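You operate a simulated robot arm through the tools that you are given. There is no shell and no other tool. Be economical: measure what you need, move in short steps, check, and stop when the job is done.

Carry out the task below with a simulated two-armed robot. There is one attempt and no reset: what you move stays moved.

JOB
Put the 15 gauge from the grey table on the shelf of the grey table and the 25 gauge on top of the small carton there. Take the black cup on the left half of the wooden bench and put it away on the grey table. Take the small ticket from the work bench and leave it on top of the brown wooden block there. Put the white swatch on the work bench away on the top pallet. Shut the upper drawer. Take the blue pad and leave it on the shelf of the grey table. Take the length ticket and leave it in the purple tray. Take the red block and put it on the right half of the wooden bench. Take the teal corner on the work bench and put it away on the right shelf under the wooden bench. Open the right bench door, take the brush and leave it on the bench cupboard shelf, then shut the door. Any order will do. Set down upright: gauge, black cup, small ticket, length ticket, red block.

It is judged by the outcome, as a careful person would: the job done as asked, and still so three seconds after it is handed in. It fails if anything else is knocked over, pushed out of place, dropped, spilled or broken.

ROBOT AND FRAMES
Two 7-joint arms with two-finger parallel grippers on one trunk, on a base that drives. Base frame: it is fixed to the floor where the robot stands at the start and does not move with it; the origin is under the middle of the robot, x ahead of it, y to its left, z up. Lengths are in mm, angles in degrees, forces in N, time in s.
The left shoulder is at the start at [95, 127, 1203], the right one opposite. With the tool pointing down near the work surface each hand reaches from about 100 to 420 mm from the robot's upright axis, wherever it stands, measured 20 degrees to its own side. Places, roughly: bench cupboard shelf [3200, -5200, 400]; black cup (7x7x8 cm) [2700, 100, 900]; blue pad (7x9x3 cm) [-2100, 200, 900]; brush (12x4x7 cm) [3000, -5000, 800]; gauge [750, 0, 750]; grey table [900, 0, 800]; length ticket [-1000, -2250, 1000]; purple tray (24x18x6 cm) [-3500, 300, 300]; red block (15x6x10 cm) [4500, -2800, 800]; right bench door [3000, -4900, 400]; right half of the wooden bench [4600, 200, 900]; right shelf under the wooden bench [4600, 200, 300]; shelf of the grey table [900, 100, 300]; small carton [750, 0, 750]; small ticket [3750, -5000, 750]; teal corner (8x8x5 cm) [3200, -5000, 800]; top pallet [-3700, -7000, 900]; upper drawer [3800, -4900, 600]; white swatch [3750, -5000, 750]; wooden block (6x8x5 cm) [3300, -5500, 800]. Payload 4.4 kg a hand.
Tool frame (each hand has its own): the origin (TCP) lies between the finger pads and is the grasp point; the fingertips stand 23 mm ahead of it; z points along the fingers, y is the line along which they close. Largest opening 94 mm; finger width 38, thickness 10; the body of the gripper, 54 by 96 mm, starts 39 mm behind the TCP.
Orientation is that of the tool frame in the base frame, as a unit quaternion [x, y, z, w]. With the fingers straight down and closing along the base's y, the tool's x points along the base's -x, its y along +y and its z along -z.

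CONTROLS
- The arms move only by the tool nudge_tool. It takes "left_targets", "right_targets" or both (then of equal length, played together; a hand with none holds still); each is a list of rows, each a list of 6 numbers: the shift along the base's x, y, z in mm, then the turn, a rotation vector about the base's x, y, z in degrees. In form: [[dx, dy, dz, wx, wy, wz], ...]. A call has 1 to 20 rows; each row shifts and turns the commanded pose from where the row before left it. "left_hand" and "right_hand" are, for a hand that has rows, the finger opening in mm, from 0 to 94, set as the call begins (left out, the last holds). Rows are played at 5 a second. More than 50 mm and 8.6 degrees between two rows, or a gripper value outside its range, and nothing of the call is played. Where a pose cannot be reached the arm comes as near as it can. A force on the tool above 40 N (or 10 N above the force at the start of the call, whichever is more), or a blocked arm, ends the call early, and 0.2 s more pass. The fingers move at their own pace (about 72 mm/s each) and stop on an object; they squeeze with about 35 N. The grip force told is the motor's: it shows also when the fingers shut on nothing. Time passes only in rows, and 0.2 s behind the last, so rows that do not move let the fingers close. The reply holds the time, the measured pose of the TCP, the force on the tool along the base axes, the opening and the grip force, in the units named above and with some noise, with the torque about the TCP (base axes, N m) and any sound that the robot's microphone picked up.
- Cameras (640 x 400 px; columns grow to the right, rows downward): "scene" is now at [208.4, -64.2, 1331.8]; the picture's right is [-0.04, -1.00, -0.04], its down [-0.53, 0.06, -0.85] and it looks along [0.85, -0.01, -0.53] (base axes); focal length 214 px, centre (320, 200). "left" rides on the left gripper at [87, -16, -75] in its tool frame; the picture's right is [0.18, 0.98, 0.00], its down [-0.58, 0.11, -0.81] and it looks along [-0.79, 0.15, 0.59] (tool axes); focal length 243 px, centre (320, 200). "right" rides on the right gripper at [86, 16, -74] in its tool frame; the picture's right is [-0.18, 0.98, 0.00], its down [-0.58, -0.11, -0.81] and it looks along [-0.79, -0.15, 0.59] (tool axes); focal length 243 px, centre (320, 200). There is no depth. A picture from a camera that has moved, and an enlarged one, comes with that camera's place and axes in the base frame and with its lens. The place of the scene camera against the robot may be out by one fixed shift of up to 25 mm in any direction.
- camera(camera): a new picture of that camera. No time passes.
- lift_body(by): slides the trunk up (or, below 0, down) by that many mm; the arms and the scene camera ride with it, the base frame stays. It gives what a move gives, with no picture.
- drive_base(legs): drives the robot by 1 to 6 legs, each [ahead, left, turn to the left] in mm, mm and degrees, along the robot's own axes; the way and the turn of a leg run together, so that a leg with both is an arc; at most 1500 mm and 180 degrees a leg. The arms and the cameras ride along, it lands a little off, and it stops where it bumps. It gives what a move gives.
- aim_head(pan, tilt): turns the head with the scene camera to pan (to the left, within 80 degrees either way) and tilt (down, from -29 to 69), counted from straight ahead of the robot. It gives what a move gives.
- inspect(camera, box): a new picture of the part [left, top, right, bottom] of that camera's present view, enlarged. No time passes.
- hand_in(): hands the job in; it is judged then, once.

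Work in short steps. Places have to be worked out from the pictures, the camera data and where the tool is seen: move nearer, look again, correct. Check each grasp and each placing, and mend what went wrong. You have 556 turns and 352 pictures in all, those below and enlarged ones among them. Open the grippers and draw the arms clear of the work before you hand the job in, unless the task says otherwise; then end with one line.

The tools are called after "Call:" by a JSON object that holds its "method" and its "body". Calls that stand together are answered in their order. nudge_tool: Moves the arms, as the interface text tells. Its arguments: {"type":"object","properties":{"left_targets":{"type":"array","items":{"type":"array","items":{"type":"number"}}},"left_hand":{"type":"number"},"right_targets":{"type":"array","items":{"type":"array","items":{"type":"number"}}},"right_hand":{"type":"number"}},"required":[]} The other tools are called the same way: lift_body (by) slides the trunk up or down; drive_base (legs) drives the base; aim_head (pan, tilt) turns the head that bears the scene camera; camera (camera) takes a picture; inspect (camera, box) takes an enlarged picture of a part of a camera's view; hand_in () hands the job in.

At the start:

```text
time_s: 0.0
left_position: [395.2, 177.6, 1132.1]
left_ee_rot: [0.012, 1.0, 0.029, 0.003]
left_contact_force: [0.4, 0.1, -0.2]
left_moment: [-0.03, 0.03, -0.07]
left_width: 94.0
left_gripper_force: 0.1
right_position: [422.7, -207.3, 1220.7]
right_ee_rot: [0.002, 1.0, 0.02, 0.003]
right_contact_force: [0.5, -0.4, -0.3]
right_moment: [0.01, 0.01, 0.01]
right_width: 93.9
right_gripper_force: 0.0
trunk travel left (down, up): [-208.0, 180.0]
robot x, y, heading: [0.7, 3.2, -0.0]
head pan, tilt: [-2.2, 32.1]
```

scene: 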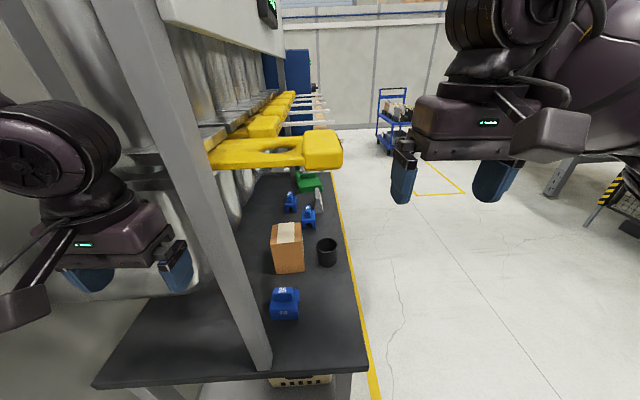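
right: 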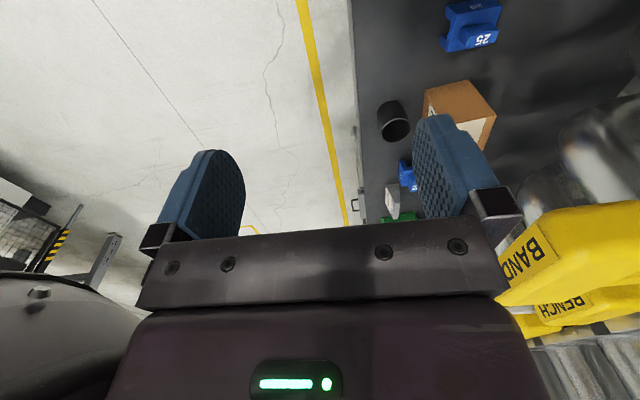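
left: 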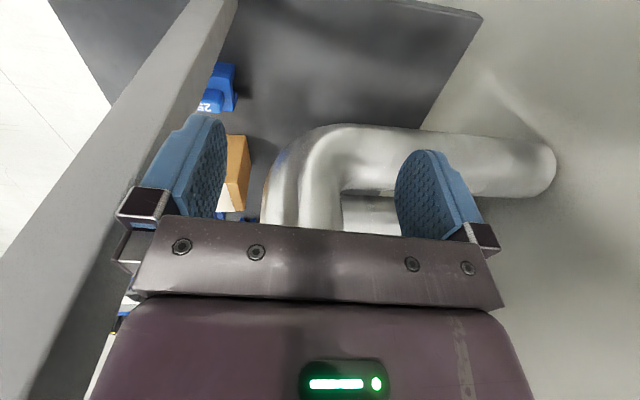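

The scene shows a dark tabletop with a carton, gauges and cups ahead. I enlarge the middle to tell the gauges apart.

Call:
{"method": "inspect", "body": {"camera": "scene", "box": [220, 160, 380, 340]}}

Call:
{"method": "inspect", "body": {"camera": "right", "box": [340, 0, 540, 230]}}

```text
2.22 times, centred on (300, 250) of scene
camera zoom: at [208.4, -64.2, 1331.8], right [-0.04, -1.0, -0.04], down [-0.53, 0.06, -0.85], along [0.85, -0.01, -0.53], focal length 477 px, centre (364, 89)
```

zoom: 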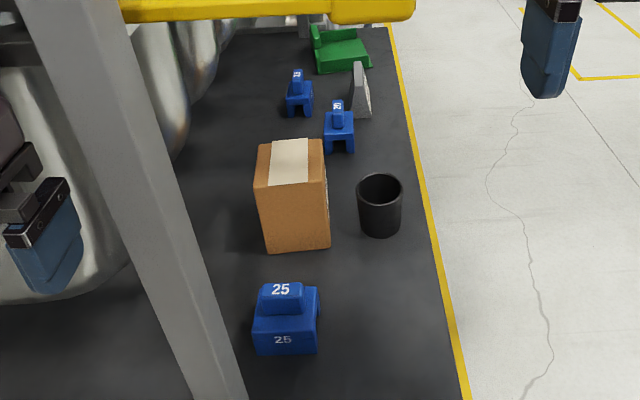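

```text
1.74 times, centred on (440, 115) of right
camera zoom: at [336.2, -192.4, 1295.0], right [0.19, 0.98, 0.04], down [0.58, -0.14, 0.8], along [0.8, -0.13, -0.59], focal length 422 px, centre (111, 348)
```

zoom: 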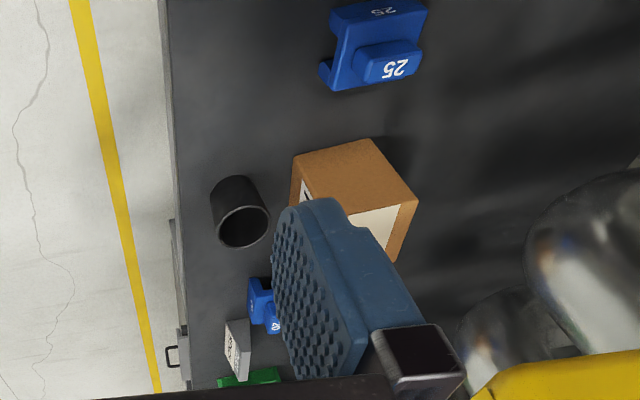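

There is a 25 gauge nearest (about [583, 50]), a carton, and two smaller gauges beyond. I look round the room by panning the head right.

Call:
{"method": "aim_head", "body": {"pan": -60, "tilt": 20}}

Call:
{"method": "camera", "body": {"camera": "scene"}}

Call:
{"method": "aim_head", "body": {"pan": -10, "tilt": 15}}

Call:
{"method": "camera", "body": {"camera": "scene"}}

```text
time_s: 1.3
left_position: [393.3, 178.8, 1130.3]
left_ee_rot: [0.018, 0.999, 0.031, 0.004]
left_contact_force: [-0.6, -0.3, 0.5]
left_moment: [0.04, -0.02, -0.02]
left_width: 94.2
left_gripper_force: 0.0
right_position: [420.6, -204.6, 1222.3]
right_ee_rot: [0.002, 1.0, 0.018, 0.004]
right_contact_force: [-0.1, -0.6, 0.2]
right_moment: [0.0, 0.0, -0.01]
right_width: 94.2
right_gripper_force: 0.1
trunk travel left (down, up): [-208.0, 180.0]
robot x, y, heading: [-0.4, -2.3, -0.3]
head pan, tilt: [-60.0, 20.0]
```

```text
346 pictures are left
camera scene: at [161.7, -139.2, 1348.2], right [-0.87, -0.5, -0.03], down [-0.16, 0.33, -0.93], along [0.47, -0.8, -0.37], focal length 214 px, centre (320, 200)
```

scene: 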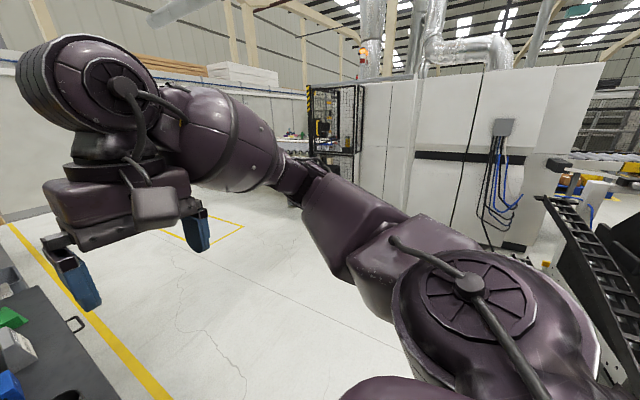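

```text
time_s: 2.5
left_position: [392.9, 178.5, 1131.5]
left_ee_rot: [0.017, 0.999, 0.03, 0.004]
left_contact_force: [0.7, 0.8, 0.0]
left_moment: [0.03, -0.01, -0.02]
left_width: 93.9
left_gripper_force: 0.0
right_position: [420.7, -204.5, 1222.5]
right_ee_rot: [0.003, 1.0, 0.017, 0.004]
right_contact_force: [-0.5, -0.7, 0.0]
right_moment: [-0.04, 0.0, 0.02]
right_width: 93.9
right_gripper_force: 0.0
trunk travel left (down, up): [-208.0, 180.0]
robot x, y, heading: [2.4, -5.9, -0.3]
head pan, tilt: [-10.0, 15.0]
```

```text
345 pictures are left
camera scene: at [207.8, -75.5, 1359.2], right [-0.18, -0.98, -0.04], down [-0.25, 0.08, -0.97], along [0.95, -0.17, -0.26], focal length 214 px, centre (320, 200)
```

scene: 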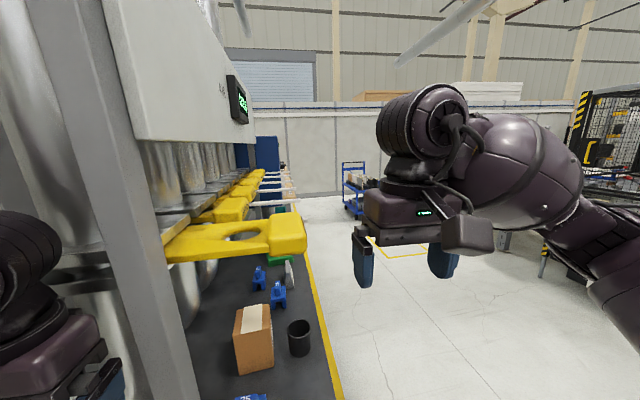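

I zoom in on the far gauges to read their markings.

Call:
{"method": "inspect", "body": {"camera": "scene", "box": [230, 245, 310, 315]}}

Call:
{"method": "inspect", "body": {"camera": "scene", "box": [225, 150, 385, 260]}}

```text
5.71 times, centred on (270, 280) of scene
camera zoom: at [207.8, -75.5, 1359.2], right [-0.18, -0.98, -0.04], down [-0.25, 0.08, -0.97], along [0.95, -0.17, -0.26], focal length 1226 px, centre (606, -257)
```

zoom: 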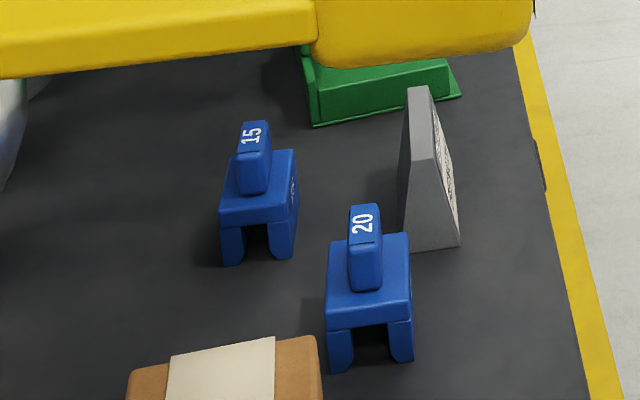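

```text
3.64 times, centred on (305, 205) of scene
camera zoom: at [207.8, -75.5, 1359.2], right [-0.18, -0.98, -0.04], down [-0.25, 0.08, -0.97], along [0.95, -0.17, -0.26], focal length 780 px, centre (374, 182)
```

zoom: 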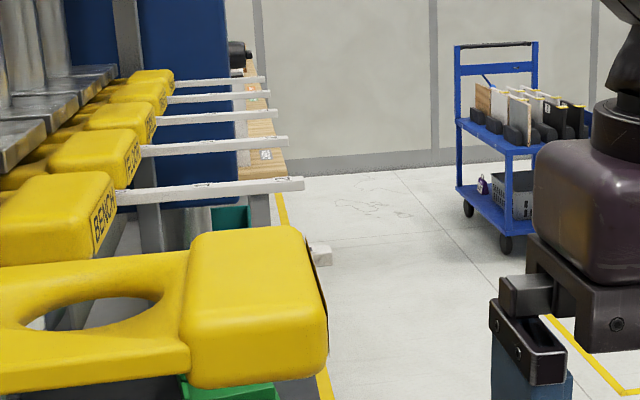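

The 15 gauge is the far-left one (about [1100, 62]), the 20 stands before it. The table is best approached from its open right side, so I drive right and turn left to face it.

Call:
{"method": "drive_base", "body": {"legs": [[0, -600, 0], [700, 0, 0], [0, 0, 90]]}}

Call:
{"method": "aim_head", "body": {"pan": 0, "tilt": 35}}

Call:
{"method": "camera", "body": {"camera": "scene"}}

```text
time_s: 4.3
left_position: [401.5, 150.6, 1117.8]
left_ee_rot: [0.002, 1.0, 0.015, -0.006]
left_contact_force: [3.6, 22.6, -3.1]
left_moment: [-0.99, 0.21, 0.5]
left_width: 84.2
left_gripper_force: 0.1
right_position: [431.5, -236.7, 1225.4]
right_ee_rot: [0.0, 1.0, -0.001, -0.001]
right_contact_force: [-0.3, -0.2, 0.3]
right_moment: [0.0, -0.02, -0.02]
right_width: 94.0
right_gripper_force: 0.2
trunk travel left (down, up): [-208.0, 180.0]
robot x, y, heading: [3.0, -75.1, 0.0]
head pan, tilt: [-10.0, 15.0]
stopped in leg 1: the force on the tool passed its limit at 55 N (the readings are from after the stop); the commanded pose is now the measured one
```

```text
time_s: 5.2
left_position: [401.4, 148.5, 1115.8]
left_ee_rot: [0.004, 1.0, 0.012, -0.006]
left_contact_force: [6.3, 30.3, -10.2]
left_moment: [-0.92, 0.4, 0.76]
left_width: 80.5
left_gripper_force: 0.0
right_position: [431.6, -235.6, 1226.6]
right_ee_rot: [0.0, 1.0, -0.001, -0.001]
right_contact_force: [-0.3, -0.3, -0.6]
right_moment: [0.02, -0.02, -0.01]
right_width: 94.1
right_gripper_force: 0.1
trunk travel left (down, up): [-208.0, 180.0]
robot x, y, heading: [-0.4, -78.3, -0.1]
head pan, tilt: [0.0, 35.0]
```

```text
342 pictures are left
camera scene: at [215.7, -86.6, 1326.8], right [0.0, -1.0, 0.0], down [-0.57, 0.0, -0.82], along [0.82, 0.0, -0.57], focal length 214 px, centre (320, 200)
```

scene: 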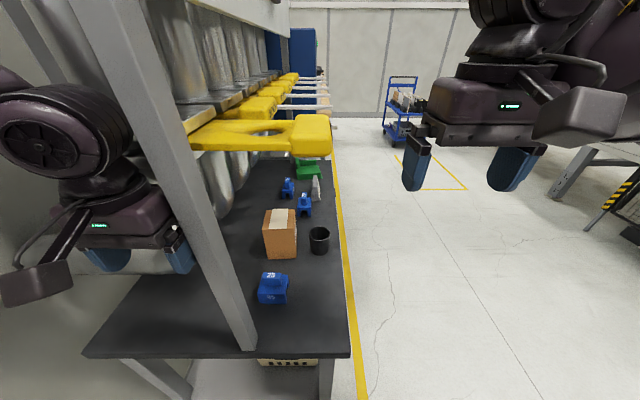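

The left hand was beside the post and touched it. I go back left a little, then reverse clear before sliding right.

Call:
{"method": "drive_base", "body": {"legs": [[0, 35, 0], [-350, 0, 0]]}}

Call:
{"method": "camera", "body": {"camera": "scene"}}

```text
time_s: 6.2
left_position: [399.6, 170.0, 1121.6]
left_ee_rot: [0.008, 1.0, 0.015, -0.003]
left_contact_force: [0.6, 0.1, 0.5]
left_moment: [0.02, -0.03, 0.01]
left_width: 93.8
left_gripper_force: 0.1
right_position: [428.5, -214.3, 1226.2]
right_ee_rot: [0.003, 1.0, 0.002, 0.0]
right_contact_force: [-0.2, -0.4, -0.4]
right_moment: [-0.01, -0.01, 0.01]
right_width: 93.8
right_gripper_force: 0.1
trunk travel left (down, up): [-208.0, 180.0]
robot x, y, heading: [-2.9, -47.1, -0.1]
head pan, tilt: [0.0, 35.0]
stopped in leg 1: the robot was blocked; the commanded pose is now the measured one
```

```text
341 pictures are left
camera scene: at [212.2, -64.7, 1327.5], right [0.0, -1.0, 0.0], down [-0.57, 0.0, -0.82], along [0.82, 0.0, -0.57], focal length 214 px, centre (320, 200)
```

scene: 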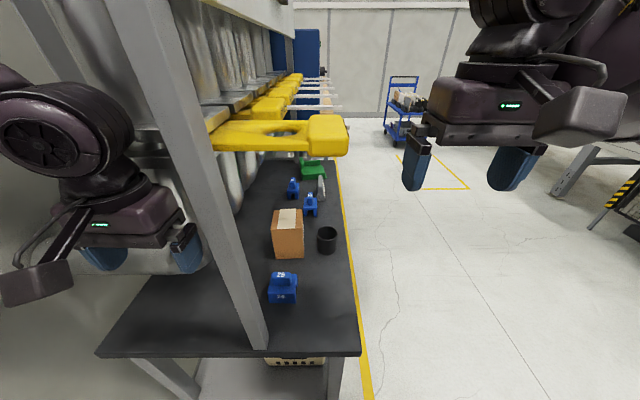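

Contact is gone now. I reverse straight back to free the left hand from the frame.

Call:
{"method": "drive_base", "body": {"legs": [[-300, 0, 0]]}}

Call:
{"method": "aim_head", "body": {"pan": 50, "tilt": 30}}

Call:
{"method": "camera", "body": {"camera": "scene"}}

```text
time_s: 8.3
left_position: [101.1, 170.7, 1120.9]
left_ee_rot: [0.006, 1.0, 0.016, -0.002]
left_contact_force: [0.5, -0.3, 0.5]
left_moment: [-0.04, 0.02, 0.02]
left_width: 94.0
left_gripper_force: 0.0
right_position: [132.1, -214.7, 1223.4]
right_ee_rot: [-0.001, 1.0, 0.002, -0.002]
right_contact_force: [-0.5, -0.3, 0.1]
right_moment: [-0.01, 0.0, -0.01]
right_width: 94.1
right_gripper_force: 0.0
trunk travel left (down, up): [-208.0, 180.0]
robot x, y, heading: [-294.3, -47.8, -0.0]
head pan, tilt: [0.0, 35.0]
```

```text
time_s: 9.4
left_position: [102.2, 171.2, 1119.9]
left_ee_rot: [0.006, 1.0, 0.015, -0.002]
left_contact_force: [0.2, 0.4, 0.9]
left_moment: [0.06, 0.0, 0.01]
left_width: 94.1
left_gripper_force: 0.0
right_position: [132.8, -214.5, 1225.4]
right_ee_rot: [0.0, 1.0, 0.003, 0.0]
right_contact_force: [0.4, -0.3, 0.1]
right_moment: [0.0, 0.0, 0.01]
right_width: 93.8
right_gripper_force: 0.0
trunk travel left (down, up): [-208.0, 180.0]
robot x, y, heading: [-298.2, -50.3, -0.2]
head pan, tilt: [50.0, 30.0]
```

```text
340 pictures are left
camera scene: at [-114.1, 3.9, 1335.1], right [0.77, -0.64, 0.0], down [-0.32, -0.38, -0.87], along [0.56, 0.67, -0.5], focal length 214 px, centre (320, 200)
```

scene: 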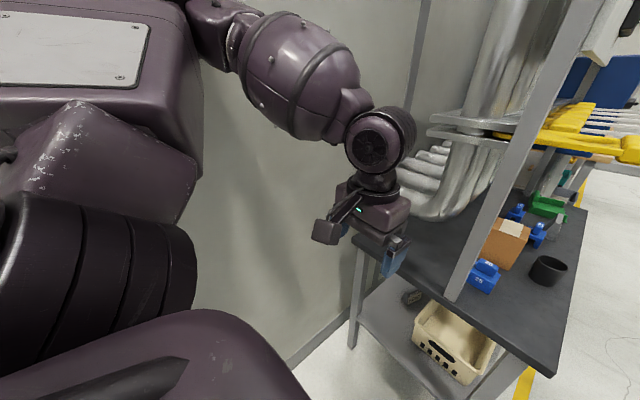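

Free now: the table's shelf holds a beige basket. I slide right, drive ahead past the table's near end, and turn to face it.

Call:
{"method": "drive_base", "body": {"legs": [[0, -650, 0], [1000, 0, 0], [0, 0, 90]]}}

Call:
{"method": "aim_head", "body": {"pan": 0, "tilt": 30}}

Call:
{"method": "camera", "body": {"camera": "scene"}}

```text
time_s: 12.6
left_position: [106.0, -69.9, 1120.5]
left_ee_rot: [0.009, 1.0, 0.012, -0.003]
left_contact_force: [0.1, 0.8, -0.3]
left_moment: [-0.01, -0.01, -0.02]
left_width: 94.1
left_gripper_force: 0.0
right_position: [134.0, -455.2, 1223.9]
right_ee_rot: [0.004, 1.0, 0.0, 0.0]
right_contact_force: [0.4, 0.1, -0.2]
right_moment: [-0.01, 0.0, 0.01]
right_width: 93.9
right_gripper_force: 0.0
trunk travel left (down, up): [-208.0, 180.0]
robot x, y, heading: [-298.5, -292.4, -0.2]
head pan, tilt: [50.0, 30.0]
stopped in leg 1: the robot was blocked; the commanded pose is now the measured one
```

```text
time_s: 13.7
left_position: [104.7, -70.8, 1120.4]
left_ee_rot: [0.009, 1.0, 0.014, -0.003]
left_contact_force: [-0.2, 0.3, -0.1]
left_moment: [0.0, 0.0, -0.01]
left_width: 94.0
left_gripper_force: 0.0
right_position: [133.7, -456.3, 1225.3]
right_ee_rot: [0.005, 1.0, 0.0, 0.0]
right_contact_force: [0.1, 0.4, -0.2]
right_moment: [0.02, 0.02, -0.04]
right_width: 94.1
right_gripper_force: 0.0
trunk travel left (down, up): [-208.0, 180.0]
robot x, y, heading: [-298.8, -293.9, -0.3]
head pan, tilt: [0.0, 30.0]
```

```text
339 pictures are left
camera scene: at [-79.7, -304.7, 1334.8], right [0.0, -1.0, 0.0], down [-0.5, 0.0, -0.87], along [0.87, 0.0, -0.5], focal length 214 px, centre (320, 200)
```

scene: 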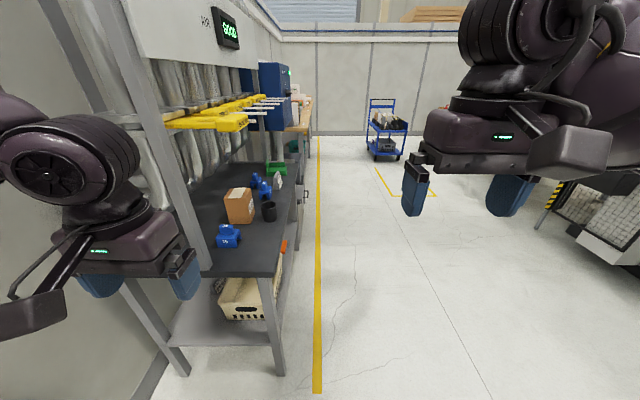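

Something blocked the slide to the right, so I look right and back.

Call:
{"method": "aim_head", "body": {"pan": -80, "tilt": 35}}

Call:
{"method": "camera", "body": {"camera": "scene"}}

```text
time_s: 15.3
left_position: [104.9, -72.7, 1119.5]
left_ee_rot: [0.009, 1.0, 0.014, -0.003]
left_contact_force: [0.0, -0.6, -1.0]
left_moment: [0.02, -0.02, 0.01]
left_width: 93.9
left_gripper_force: 0.1
right_position: [132.7, -456.0, 1225.9]
right_ee_rot: [0.005, 1.0, 0.001, 0.0]
right_contact_force: [0.4, 0.4, -0.1]
right_moment: [0.0, 0.03, -0.02]
right_width: 93.9
right_gripper_force: 0.0
trunk travel left (down, up): [-208.0, 180.0]
robot x, y, heading: [-298.3, -290.9, -0.4]
head pan, tilt: [-80.0, 35.0]
```

```text
338 pictures are left
camera scene: at [-155.3, -391.0, 1327.0], right [-0.99, -0.17, 0.0], down [-0.1, 0.57, -0.82], along [0.14, -0.81, -0.57], focal length 214 px, centre (320, 200)
```

scene: 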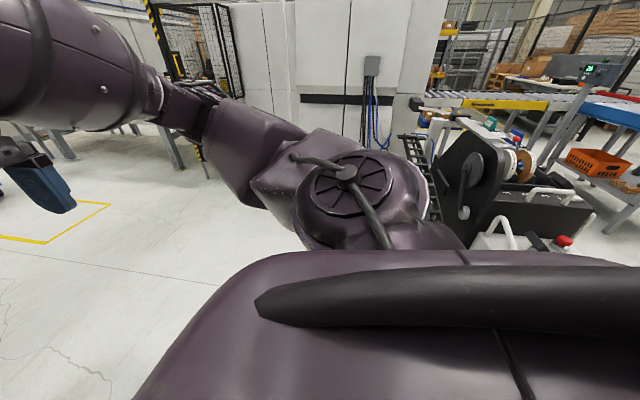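

A machine stands to the right and behind. I go ahead first, then diagonally right, and then turn left to face the table.

Call:
{"method": "drive_base", "body": {"legs": [[250, 0, 0], [500, -450, 0], [400, 0, 0], [0, 0, 90]]}}

Call:
{"method": "aim_head", "body": {"pan": 0, "tilt": 30}}

Call:
{"method": "camera", "body": {"camera": "scene"}}

```text
time_s: 18.9
left_position: [493.6, -214.4, 1134.2]
left_ee_rot: [-0.018, 1.0, 0.005, 0.02]
left_contact_force: [0.1, 0.6, -0.9]
left_moment: [0.0, -0.02, -0.02]
left_width: 93.7
left_gripper_force: 0.1
right_position: [528.5, -600.9, 1233.5]
right_ee_rot: [-0.012, 1.0, 0.003, 0.009]
right_contact_force: [-0.3, 0.4, 0.0]
right_moment: [-0.04, 0.02, -0.02]
right_width: 93.7
right_gripper_force: 0.1
trunk travel left (down, up): [-208.0, 180.0]
robot x, y, heading: [110.5, -448.9, 1.7]
head pan, tilt: [-80.0, 35.0]
stopped in leg 2: the robot was blocked; the commanded pose is now the measured one
```

```text
time_s: 20.4
left_position: [493.7, -214.1, 1135.4]
left_ee_rot: [-0.017, 1.0, 0.005, 0.019]
left_contact_force: [-0.6, -0.7, -0.2]
left_moment: [-0.01, 0.0, 0.0]
left_width: 94.2
left_gripper_force: 0.2
right_position: [527.3, -603.1, 1233.8]
right_ee_rot: [-0.012, 1.0, 0.001, 0.011]
right_contact_force: [-0.5, -1.0, -0.5]
right_moment: [-0.01, 0.02, -0.01]
right_width: 93.8
right_gripper_force: 0.2
trunk travel left (down, up): [-208.0, 180.0]
robot x, y, heading: [112.1, -448.4, 1.3]
head pan, tilt: [0.0, 30.0]
```

```text
337 pictures are left
camera scene: at [306.7, -457.8, 1339.2], right [0.02, -1.0, 0.0], down [-0.48, -0.01, -0.88], along [0.88, 0.02, -0.48], focal length 214 px, centre (320, 200)
```

scene: 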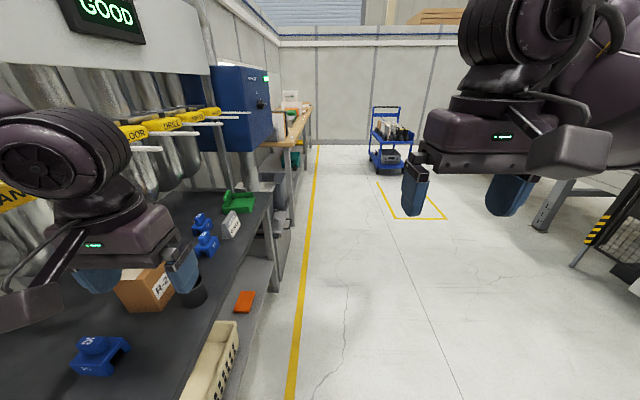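

Still blocked on the diagonal; I drive straight ahead first, then right and turn.

Call:
{"method": "drive_base", "body": {"legs": [[450, 0, 0], [0, -300, 0], [250, 0, 0], [0, 0, 89]]}}

Call:
{"method": "camera", "body": {"camera": "scene"}}

```text
time_s: 21.2
left_position: [498.3, -213.1, 1135.4]
left_ee_rot: [-0.026, 0.999, 0.003, 0.02]
left_contact_force: [-0.4, -0.4, 0.2]
left_moment: [0.02, -0.02, -0.01]
left_width: 94.0
left_gripper_force: 0.1
right_position: [539.4, -600.2, 1232.0]
right_ee_rot: [-0.019, 1.0, 0.005, 0.008]
right_contact_force: [0.0, -0.3, 0.1]
right_moment: [-0.03, 0.0, 0.02]
right_width: 94.1
right_gripper_force: 0.1
trunk travel left (down, up): [-208.0, 180.0]
robot x, y, heading: [120.1, -450.4, 2.3]
head pan, tilt: [0.0, 30.0]
stopped in leg 1: the robot was blocked; the commanded pose is now the measured one
```

```text
336 pictures are left
camera scene: at [316.9, -460.7, 1338.3], right [0.04, -1.0, -0.01], down [-0.49, -0.01, -0.87], along [0.87, 0.04, -0.49], focal length 214 px, centre (320, 200)
```

scene: 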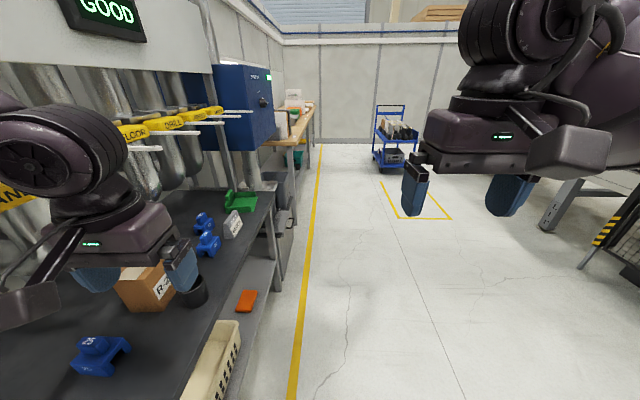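

The front-left of the base likely meets the table's corner leg. I back off a little, go right, then ahead.

Call:
{"method": "drive_base", "body": {"legs": [[-80, 0, 0], [0, -250, -2], [600, 0, 0]]}}

```text
time_s: 27.6
left_position: [1044.1, -471.0, 1126.5]
left_ee_rot: [-0.006, 1.0, 0.0, 0.008]
left_contact_force: [0.7, 1.1, 0.6]
left_moment: [0.01, 0.01, 0.01]
left_width: 93.8
left_gripper_force: 0.0
right_position: [1070.4, -859.2, 1225.9]
right_ee_rot: [0.003, 1.0, 0.0, 0.0]
right_contact_force: [1.1, -0.5, -0.9]
right_moment: [-0.01, -0.02, -0.03]
right_width: 93.9
right_gripper_force: 0.0
trunk travel left (down, up): [-208.0, 180.0]
robot x, y, heading: [637.4, -696.9, -0.2]
head pan, tilt: [0.0, 30.0]
```

Clear now. I turn left 90° to face the table and look.

Call:
{"method": "drive_base", "body": {"legs": [[0, 0, 90]]}}

Call:
{"method": "aim_head", "body": {"pan": 0, "tilt": 35}}

Call:
{"method": "camera", "body": {"camera": "scene"}}

```text
time_s: 31.9
left_position: [408.0, -296.0, 1127.0]
left_ee_rot: [0.716, -0.698, -0.006, -0.005]
left_contact_force: [-0.3, -0.1, -0.3]
left_moment: [0.02, -0.01, 0.03]
left_width: 94.0
left_gripper_force: 0.2
right_position: [796.8, -265.1, 1226.4]
right_ee_rot: [0.71, -0.704, 0.0, -0.001]
right_contact_force: [-0.3, -0.5, 0.0]
right_moment: [-0.01, 0.01, 0.03]
right_width: 94.1
right_gripper_force: 0.0
trunk travel left (down, up): [-208.0, 180.0]
robot x, y, heading: [636.9, -699.3, 90.5]
head pan, tilt: [0.0, 30.0]
```

```text
time_s: 32.5
left_position: [407.4, -295.2, 1125.3]
left_ee_rot: [0.716, -0.698, -0.006, -0.006]
left_contact_force: [-0.7, 0.3, -0.4]
left_moment: [0.02, -0.03, -0.01]
left_width: 94.1
left_gripper_force: 0.2
right_position: [797.4, -264.9, 1226.4]
right_ee_rot: [0.709, -0.705, -0.001, 0.001]
right_contact_force: [-1.3, 0.1, 0.7]
right_moment: [-0.03, 0.0, 0.04]
right_width: 94.1
right_gripper_force: 0.0
trunk travel left (down, up): [-208.0, 180.0]
robot x, y, heading: [641.1, -702.7, 90.4]
head pan, tilt: [0.0, 35.0]
```

```text
335 pictures are left
camera scene: at [641.7, -497.6, 1327.1], right [1.0, 0.01, 0.0], down [0.01, -0.57, -0.82], along [-0.01, 0.82, -0.57], focal length 214 px, centre (320, 200)
```

scene: 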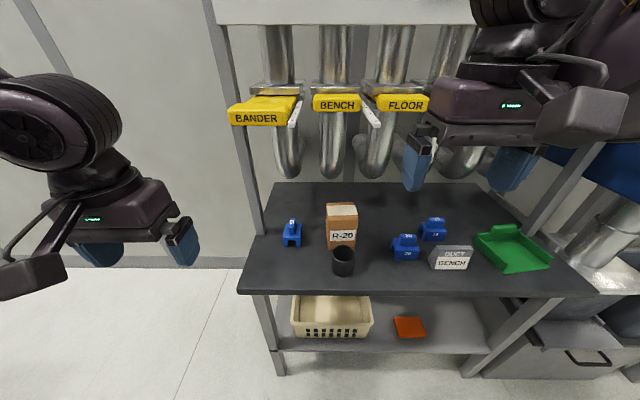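

Triangulating both views puts the 25 gauge near [539, 37, 818], so the top is at about z 790, with handles hanging near z 1230. I lower the trunk and line up.

Call:
{"method": "lift_body", "body": {"by": -190}}

Call:
{"method": "drive_base", "body": {"legs": [[0, -120, -0.5], [150, 0, 0]]}}

Call:
{"method": "camera", "body": {"camera": "scene"}}

```text
time_s: 34.6
left_position: [407.8, -259.3, 768.9]
left_ee_rot: [0.685, -0.669, 0.204, 0.205]
left_contact_force: [0.1, 0.5, 0.2]
left_moment: [-0.03, -0.01, -0.04]
left_width: 94.1
left_gripper_force: 0.0
right_position: [795.4, -224.5, 981.9]
right_ee_rot: [0.706, -0.7, 0.076, 0.075]
right_contact_force: [1.0, 0.3, -0.3]
right_moment: [0.05, -0.01, 0.01]
right_width: 94.3
right_gripper_force: 0.0
trunk travel left (down, up): [-18.0, 370.0]
robot x, y, heading: [641.9, -693.2, 90.6]
head pan, tilt: [0.0, 35.0]
```

```text
time_s: 36.8
left_position: [527.5, -226.0, 770.9]
left_ee_rot: [0.678, -0.671, 0.21, 0.215]
left_contact_force: [0.4, -4.8, 6.9]
left_moment: [0.72, -0.09, -0.15]
left_width: 94.2
left_gripper_force: 0.1
right_position: [916.3, -185.6, 980.2]
right_ee_rot: [0.703, -0.703, 0.077, 0.077]
right_contact_force: [0.0, 0.0, -0.2]
right_moment: [-0.01, 0.05, -0.01]
right_width: 93.9
right_gripper_force: 0.1
trunk travel left (down, up): [-18.0, 370.0]
robot x, y, heading: [756.1, -657.1, 90.2]
head pan, tilt: [0.0, 35.0]
stopped in leg 2: the force on the tool passed its limit at 89 N (the readings are from after the stop); the commanded pose is now the measured one
```

```text
334 pictures are left
camera scene: at [760.2, -283.6, 1098.5], right [1.0, 0.0, 0.0], down [0.0, -0.57, -0.82], along [0.0, 0.82, -0.57], focal length 214 px, centre (320, 200)
```

scene: 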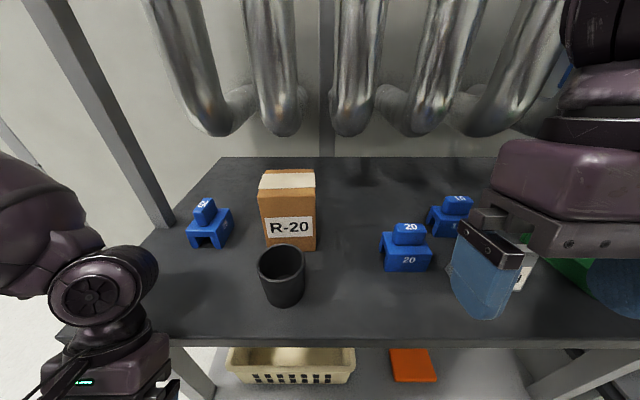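

The trunk lowers by leaning forward, so the left hand dipped and touched the table's edge. I back off, then raise and straighten the left hand.

Call:
{"method": "drive_base", "body": {"legs": [[-120, 0, 0]]}}

Call:
{"method": "nudge_tool", "body": {"left_targets": [[0, 0, 40, 7, 0, 0], [0, 0, 40, 7, 0, 0], [0, 0, 40, 7, 0, 0], [0, 0, 40, 7, 0, 0], [0, 0, 40, 7, 0, 0]], "right_targets": [[0, 0, 0, 6, 0, 0], [0, 0, 0, 6, 0, 0], [0, 0, 0, 0, 0, 0], [0, 0, 0, 0, 0, 0], [0, 0, 0, 0, 0, 0]]}}

Call:
{"method": "inspect", "body": {"camera": "scene", "box": [80, 140, 480, 390]}}

```text
time_s: 38.1
left_position: [528.0, -343.5, 771.3]
left_ee_rot: [0.677, -0.672, 0.208, 0.215]
left_contact_force: [-0.1, 0.3, 0.9]
left_moment: [0.01, 0.0, 0.0]
left_width: 94.1
left_gripper_force: 0.0
right_position: [916.4, -302.7, 981.1]
right_ee_rot: [-0.702, 0.703, -0.076, -0.077]
right_contact_force: [0.5, -0.7, 0.6]
right_moment: [0.03, 0.02, 0.01]
right_width: 94.1
right_gripper_force: 0.0
trunk travel left (down, up): [-18.0, 370.0]
robot x, y, heading: [755.1, -776.1, 90.2]
head pan, tilt: [0.0, 35.0]
```

```text
time_s: 39.3
left_position: [515.5, -235.4, 771.9]
left_ee_rot: [0.711, -0.704, -0.003, 0.001]
left_contact_force: [-0.7, -0.5, -0.5]
left_moment: [-0.01, -0.04, 0.02]
left_width: 94.2
left_gripper_force: 0.1
left hand out of reach, approached as far as the arm can: row 1, 2, 3, 4, 5
right_position: [918.6, -302.2, 980.4]
right_ee_rot: [-0.702, 0.704, -0.077, -0.077]
right_contact_force: [0.3, -0.3, 0.3]
right_moment: [0.0, -0.01, 0.03]
right_width: 94.1
right_gripper_force: 0.1
right hand out of reach, approached as far as the arm can: row 1, 2
trunk travel left (down, up): [-18.0, 370.0]
robot x, y, heading: [758.2, -778.4, 90.0]
head pan, tilt: [0.0, 35.0]
```

```text
1.60 times, centred on (280, 265) of scene
camera zoom: at [761.0, -401.7, 1098.4], right [1.0, 0.0, 0.0], down [0.0, -0.57, -0.82], along [0.0, 0.82, -0.57], focal length 343 px, centre (384, 96)
```

zoom: 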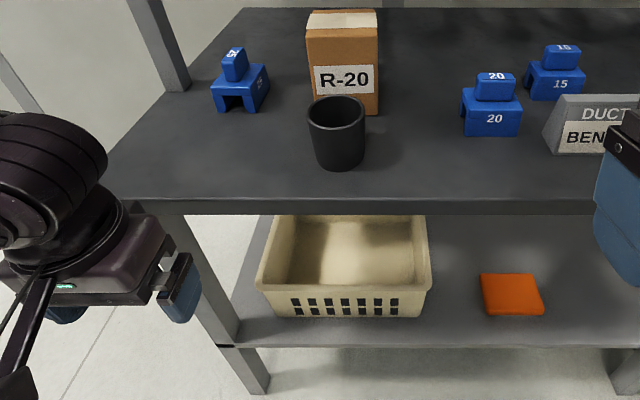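

With the trunk this low the hand cannot rise to table height. I back off a bit and raise the trunk by 90.

Call:
{"method": "drive_base", "body": {"legs": [[-100, 0, 0]]}}

Call:
{"method": "lift_body", "body": {"by": 100}}

Call:
{"method": "camera", "body": {"camera": "scene"}}

```text
time_s: 40.4
left_position: [516.4, -333.8, 773.0]
left_ee_rot: [0.711, -0.703, -0.003, 0.002]
left_contact_force: [-0.8, -0.2, 0.0]
left_moment: [0.03, -0.02, 0.0]
left_width: 93.8
left_gripper_force: 0.0
right_position: [917.9, -402.7, 981.4]
right_ee_rot: [-0.701, 0.705, -0.077, -0.077]
right_contact_force: [-0.4, -0.1, 0.8]
right_moment: [0.03, 0.0, 0.01]
right_width: 94.1
right_gripper_force: 0.2
trunk travel left (down, up): [-18.0, 370.0]
robot x, y, heading: [757.1, -872.6, 89.8]
head pan, tilt: [0.0, 35.0]
```

```text
time_s: 41.7
left_position: [516.3, -333.2, 870.3]
left_ee_rot: [0.711, -0.703, 0.0, 0.003]
left_contact_force: [0.1, 0.6, 0.4]
left_moment: [-0.03, 0.0, 0.0]
left_width: 93.9
left_gripper_force: 0.0
right_position: [918.1, -399.7, 1079.8]
right_ee_rot: [-0.702, 0.704, -0.08, -0.079]
right_contact_force: [-0.3, 0.5, 0.1]
right_moment: [-0.05, 0.01, -0.02]
right_width: 94.1
right_gripper_force: 0.0
trunk travel left (down, up): [-118.0, 270.0]
robot x, y, heading: [757.5, -871.9, 90.2]
head pan, tilt: [0.0, 35.0]
```

```text
332 pictures are left
camera scene: at [761.2, -584.5, 1221.7], right [1.0, 0.0, 0.0], down [0.0, -0.57, -0.82], along [0.0, 0.82, -0.57], focal length 214 px, centre (320, 200)
```

scene: 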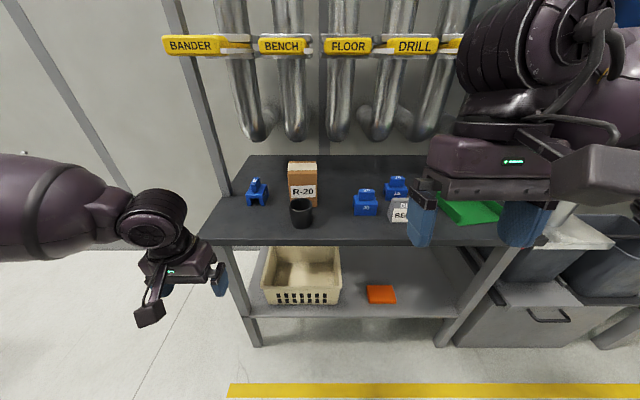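

The gauge is next to the post, and the left forearm would run into it, so I use the right arm. I straighten the right hand and lower it a bit.

Call:
{"method": "nudge_tool", "body": {"right_targets": [[0, 0, -30, 6.5, 0, 0], [0, 0, -30, 6.5, 0, 0], [0, 0, -30, 0, 0, 0], [0, 0, -30, 0, 0, 0]]}}

Call:
{"method": "drive_base", "body": {"legs": [[0, 370, 0]]}}

Call:
{"method": "camera", "body": {"camera": "scene"}}

Call:
{"method": "camera", "body": {"camera": "right"}}

```text
time_s: 42.7
left_position: [515.9, -333.9, 872.7]
left_ee_rot: [0.711, -0.703, -0.002, 0.002]
left_contact_force: [-0.5, 0.3, -0.2]
left_moment: [-0.01, 0.0, 0.0]
left_width: 94.1
left_gripper_force: 0.0
right_position: [918.2, -401.9, 960.2]
right_ee_rot: [-0.706, 0.708, 0.004, 0.003]
right_contact_force: [-0.8, -0.2, -1.0]
right_moment: [0.01, -0.01, 0.01]
right_width: 94.0
right_gripper_force: 0.0
trunk travel left (down, up): [-118.0, 270.0]
robot x, y, heading: [757.9, -875.3, 90.2]
head pan, tilt: [0.0, 35.0]
```

```text
time_s: 46.6
left_position: [142.9, -334.2, 873.0]
left_ee_rot: [0.71, -0.704, -0.003, 0.001]
left_contact_force: [0.4, 0.8, -0.7]
left_moment: [-0.02, 0.01, 0.01]
left_width: 94.2
left_gripper_force: 0.1
right_position: [544.0, -401.3, 962.0]
right_ee_rot: [-0.705, 0.709, 0.003, 0.003]
right_contact_force: [-0.5, -0.8, 0.2]
right_moment: [-0.02, -0.03, 0.03]
right_width: 93.9
right_gripper_force: 0.1
trunk travel left (down, up): [-118.0, 270.0]
robot x, y, heading: [386.1, -873.8, 89.8]
head pan, tilt: [0.0, 35.0]
```

```text
331 pictures are left
camera scene: at [388.1, -586.5, 1222.6], right [1.0, 0.0, 0.0], down [0.0, -0.57, -0.82], along [0.0, 0.82, -0.57], focal length 214 px, centre (320, 200)
```

scene: 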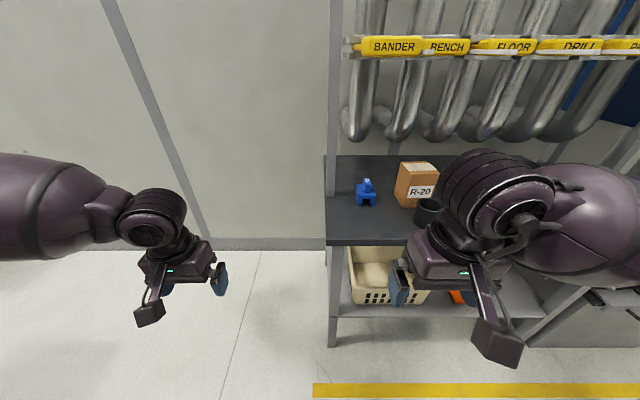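

```text
330 pictures are left
camera right: at [527.8, -488.7, 1033.7], right [-0.98, 0.19, 0.0], down [0.11, 0.57, 0.81], along [0.15, 0.8, -0.59], focal length 243 px, centre (320, 200)
```

right: 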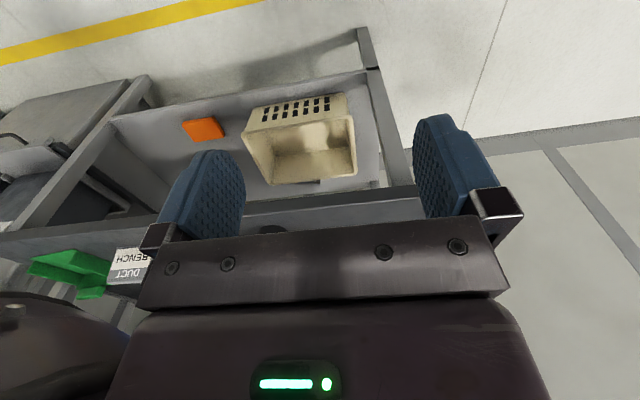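

The gauge is near [548, 42]. I drive ahead 300 with the hand held high, then look again.

Call:
{"method": "drive_base", "body": {"legs": [[340, 0, 0]]}}

Call:
{"method": "camera", "body": {"camera": "scene"}}

Call:
{"method": "camera", "body": {"camera": "right"}}

```text
time_s: 48.8
left_position: [145.0, 6.6, 872.3]
left_ee_rot: [0.71, -0.704, -0.003, 0.002]
left_contact_force: [0.3, -0.1, 0.2]
left_moment: [-0.03, -0.01, 0.02]
left_width: 94.3
left_gripper_force: 0.0
right_position: [545.2, -61.8, 961.2]
right_ee_rot: [-0.705, 0.709, 0.004, 0.002]
right_contact_force: [-0.5, 0.3, -0.5]
right_moment: [-0.03, 0.0, -0.01]
right_width: 94.0
right_gripper_force: 0.0
trunk travel left (down, up): [-118.0, 270.0]
robot x, y, heading: [382.9, -531.0, 89.8]
head pan, tilt: [0.0, 35.0]
```

```text
329 pictures are left
camera scene: at [389.1, -245.1, 1222.5], right [1.0, 0.0, 0.0], down [0.0, -0.57, -0.82], along [0.0, 0.82, -0.57], focal length 214 px, centre (320, 200)
```

scene: 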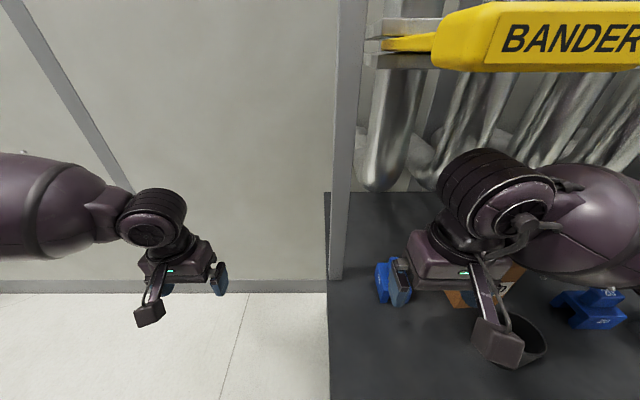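

```text
328 pictures are left
camera right: at [528.9, -147.7, 1033.5], right [-0.98, 0.19, 0.0], down [0.11, 0.57, 0.81], along [0.15, 0.8, -0.59], focal length 243 px, centre (320, 200)
```

right: 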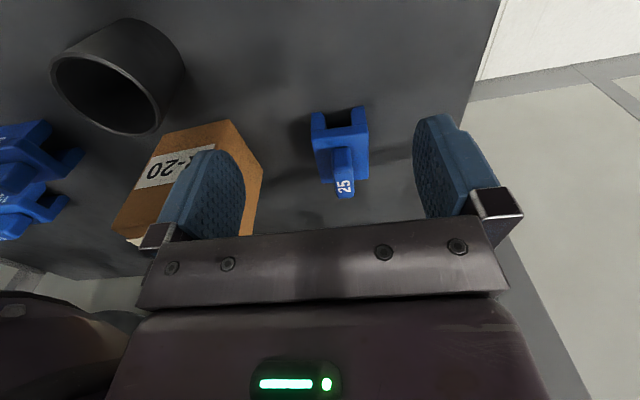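

The right camera sees the gauge 25 near [542, 55]. I zoom in to judge its shape and orientation.

Call:
{"method": "inspect", "body": {"camera": "right", "box": [270, 80, 430, 230]}}

```text
2.67 times, centred on (350, 155) of right
camera zoom: at [528.9, -147.7, 1033.5], right [-0.98, 0.19, 0.0], down [0.11, 0.57, 0.81], along [0.15, 0.8, -0.59], focal length 647 px, centre (240, 320)
```

zoom: 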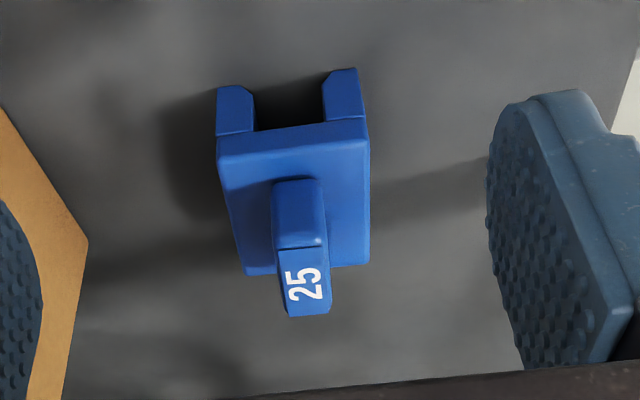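

The gauge is bridge-shaped with a knob about 22 mm wide at roughly [541, 57], z 835–868. I move the hand over it.

Call:
{"method": "drive_base", "body": {"legs": [[50, 0, 0]]}}

Call:
{"method": "nudge_tool", "body": {"right_targets": [[-1, 25, -10, 0, 0, 0], [-1, 25, -10, 0, 0, 0], [-1, 18, -10, 0, 0, 0]], "right_hand": 60}}

Call:
{"method": "camera", "body": {"camera": "right"}}

Call:
{"method": "camera", "body": {"camera": "scene"}}

```text
time_s: 49.7
left_position: [144.5, 56.3, 872.7]
left_ee_rot: [0.71, -0.704, -0.002, 0.002]
left_contact_force: [0.1, -0.2, -0.7]
left_moment: [-0.04, -0.02, 0.01]
left_width: 93.8
left_gripper_force: 0.0
right_position: [545.3, -11.4, 960.4]
right_ee_rot: [-0.706, 0.708, 0.003, 0.003]
right_contact_force: [0.3, -0.1, 0.2]
right_moment: [-0.05, -0.03, -0.03]
right_width: 93.9
right_gripper_force: 0.1
trunk travel left (down, up): [-118.0, 270.0]
robot x, y, heading: [387.1, -485.7, 89.9]
head pan, tilt: [0.0, 35.0]
```

```text
time_s: 50.5
left_position: [144.2, 55.3, 872.9]
left_ee_rot: [0.71, -0.704, -0.002, 0.002]
left_contact_force: [-0.5, -0.6, -0.5]
left_moment: [-0.01, 0.02, -0.02]
left_width: 94.0
left_gripper_force: 0.1
right_position: [542.8, 57.5, 930.1]
right_ee_rot: [-0.705, 0.709, 0.003, 0.003]
right_contact_force: [-0.3, 0.4, -0.7]
right_moment: [0.03, -0.05, 0.03]
right_width: 60.0
right_gripper_force: 0.0
trunk travel left (down, up): [-118.0, 270.0]
robot x, y, heading: [385.5, -487.0, 90.1]
head pan, tilt: [0.0, 35.0]
```

```text
326 pictures are left
camera right: at [525.7, -29.3, 1003.8], right [-0.98, 0.19, 0.0], down [0.11, 0.57, 0.81], along [0.15, 0.8, -0.59], focal length 243 px, centre (320, 200)
```

right: 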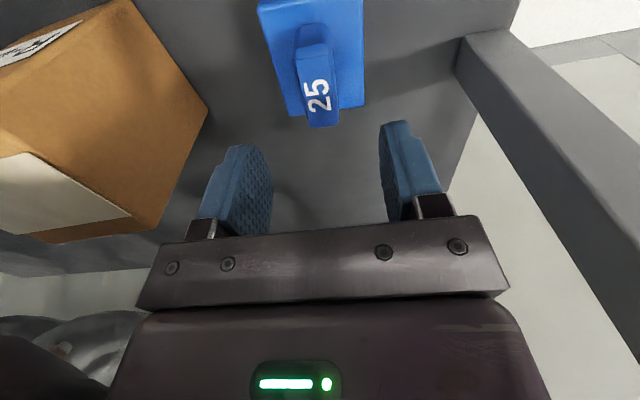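

```text
325 pictures are left
camera scene: at [388.9, -196.1, 1222.4], right [1.0, 0.0, 0.0], down [0.0, -0.57, -0.82], along [0.0, 0.82, -0.57], focal length 214 px, centre (320, 200)
```

scene: 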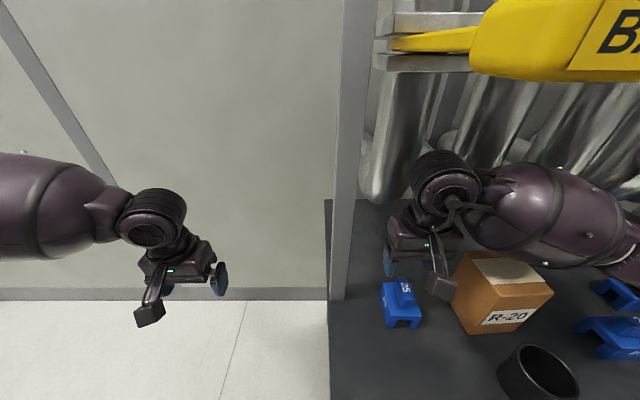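

The knob top centre triangulates to about [540, 45, 878]. Before lowering I check the forearm's clearance over the carton.

Call:
{"method": "inspect", "body": {"camera": "scene", "box": [370, 130, 640, 400]}}

```text
1.48 times, centred on (505, 265) of scene
camera zoom: at [388.9, -196.1, 1222.4], right [1.0, 0.0, 0.0], down [0.0, -0.57, -0.82], along [0.0, 0.82, -0.57], focal length 318 px, centre (46, 104)
```

zoom: 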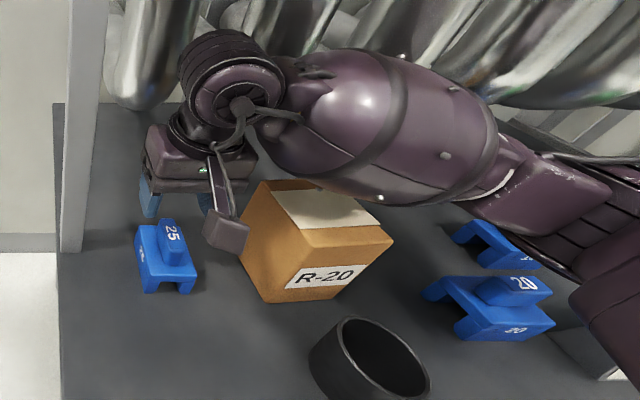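

The forearm would come down on the carton from this side. I back away and instead approach from the table's left corner at a heading of about 50°, so the arm comes over free space.

Call:
{"method": "drive_base", "body": {"legs": [[-350, 0, 0], [0, 0, -40], [0, 400, 0]]}}

Call:
{"method": "camera", "body": {"camera": "scene"}}

```text
time_s: 58.3
left_position: [233.3, -13.9, 872.4]
left_ee_rot: [-0.431, 0.902, 0.002, -0.001]
left_contact_force: [0.1, 1.1, 0.1]
left_moment: [-0.01, -0.01, 0.0]
left_width: 94.2
left_gripper_force: 0.0
right_position: [544.1, -265.4, 930.8]
right_ee_rot: [-0.426, 0.905, 0.002, 0.003]
right_contact_force: [-0.5, 0.3, 0.2]
right_moment: [0.0, 0.01, 0.0]
right_width: 59.8
right_gripper_force: 0.1
trunk travel left (down, up): [-118.0, 270.0]
robot x, y, heading: [75.9, -586.4, 50.8]
head pan, tilt: [0.0, 35.0]
```

```text
323 pictures are left
camera scene: at [271.8, -363.6, 1222.6], right [0.77, -0.63, 0.0], down [-0.36, -0.44, -0.82], along [0.52, 0.63, -0.57], focal length 214 px, centre (320, 200)
```

scene: 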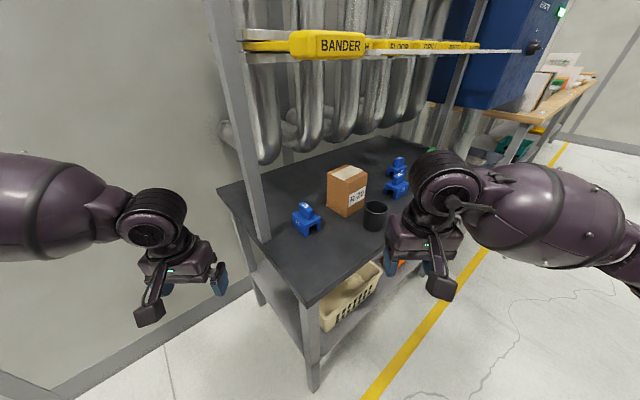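

The view is good. I turn the right hand back by 40° so it closes along base x and tilt it 35° with the fingers pointing away.

Call:
{"method": "nudge_tool", "body": {"right_targets": [[0, 0, 10, 0, 0, 8], [0, 0, 10, 0, 0, 8], [0, 0, 10, 0, 0, 8], [0, 0, 10, 0, 0, 8], [0, 0, 0, 0, 0, 7.3], [0, 0, 0, 7, 0, 0], [0, 0, 0, 7, 0, 0], [0, 0, 0, 7, 0, 0], [0, 0, 0, 7, 0, 0], [0, 0, 0, 7, 0, 0]]}}

Call:
{"method": "camera", "body": {"camera": "scene"}}

```text
time_s: 60.5
left_position: [234.8, -13.4, 872.2]
left_ee_rot: [-0.432, 0.902, 0.002, -0.001]
left_contact_force: [-0.2, -0.3, 0.1]
left_moment: [-0.01, -0.01, 0.03]
left_width: 93.9
left_gripper_force: 0.1
right_position: [542.8, -264.2, 971.6]
right_ee_rot: [-0.679, 0.68, 0.196, 0.195]
right_contact_force: [0.3, -0.2, 0.1]
right_moment: [-0.02, -0.05, -0.01]
right_width: 60.1
right_gripper_force: 0.0
right hand out of reach, approached as far as the arm can: row 10
trunk travel left (down, up): [-118.0, 270.0]
robot x, y, heading: [79.2, -582.6, 50.8]
head pan, tilt: [0.0, 35.0]
```

```text
322 pictures are left
camera scene: at [271.9, -363.3, 1222.5], right [0.77, -0.63, 0.0], down [-0.36, -0.44, -0.82], along [0.52, 0.63, -0.57], focal length 214 px, centre (320, 200)
```

scene: 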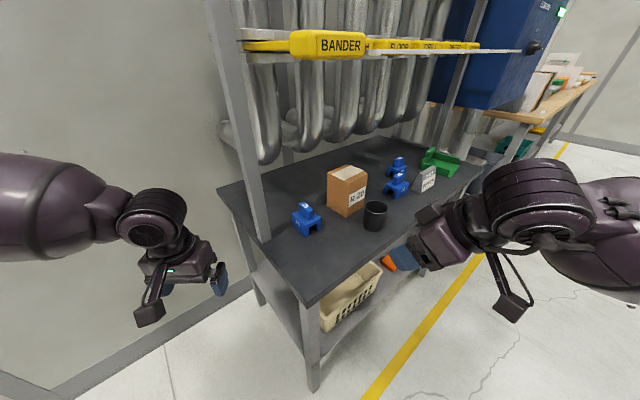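

The hand is tilted 32° and clear. I drive so that the hand comes just short of the gauge.

Call:
{"method": "drive_base", "body": {"legs": [[0, 155, 0], [190, 0, 0]]}}

Call:
{"method": "camera", "body": {"camera": "right"}}

Call:
{"method": "camera", "body": {"camera": "scene"}}

```text
time_s: 63.6
left_position: [229.3, 233.8, 872.5]
left_ee_rot: [-0.434, 0.901, 0.003, -0.002]
left_contact_force: [-0.6, 0.4, -0.2]
left_moment: [0.01, 0.01, -0.04]
left_width: 94.0
left_gripper_force: 0.1
right_position: [540.6, -17.4, 972.1]
right_ee_rot: [0.68, -0.68, -0.195, -0.192]
right_contact_force: [0.1, 0.8, -0.4]
right_moment: [-0.01, 0.04, 0.0]
right_width: 60.0
right_gripper_force: 0.1
trunk travel left (down, up): [-118.0, 270.0]
robot x, y, heading: [79.0, -336.9, 50.9]
head pan, tilt: [0.0, 35.0]
```

```text
321 pictures are left
camera right: at [523.4, -129.0, 988.3], right [-0.98, 0.15, 0.1], down [0.11, 0.07, 0.99], along [0.15, 0.99, -0.08], focal length 243 px, centre (320, 200)
```

right: 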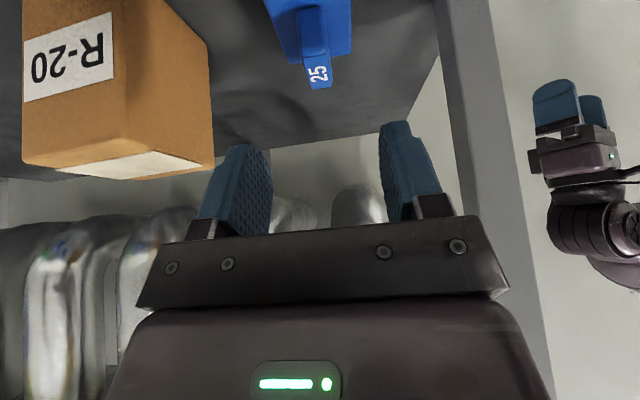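

```text
320 pictures are left
camera scene: at [268.6, -116.5, 1222.5], right [0.78, -0.63, 0.0], down [-0.36, -0.45, -0.82], along [0.52, 0.64, -0.57], focal length 214 px, centre (320, 200)
```

scene: 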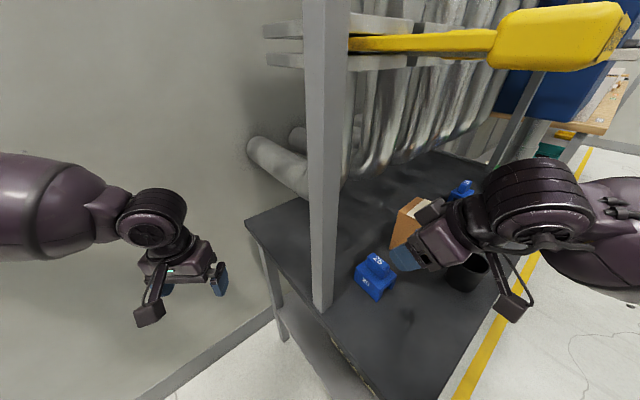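

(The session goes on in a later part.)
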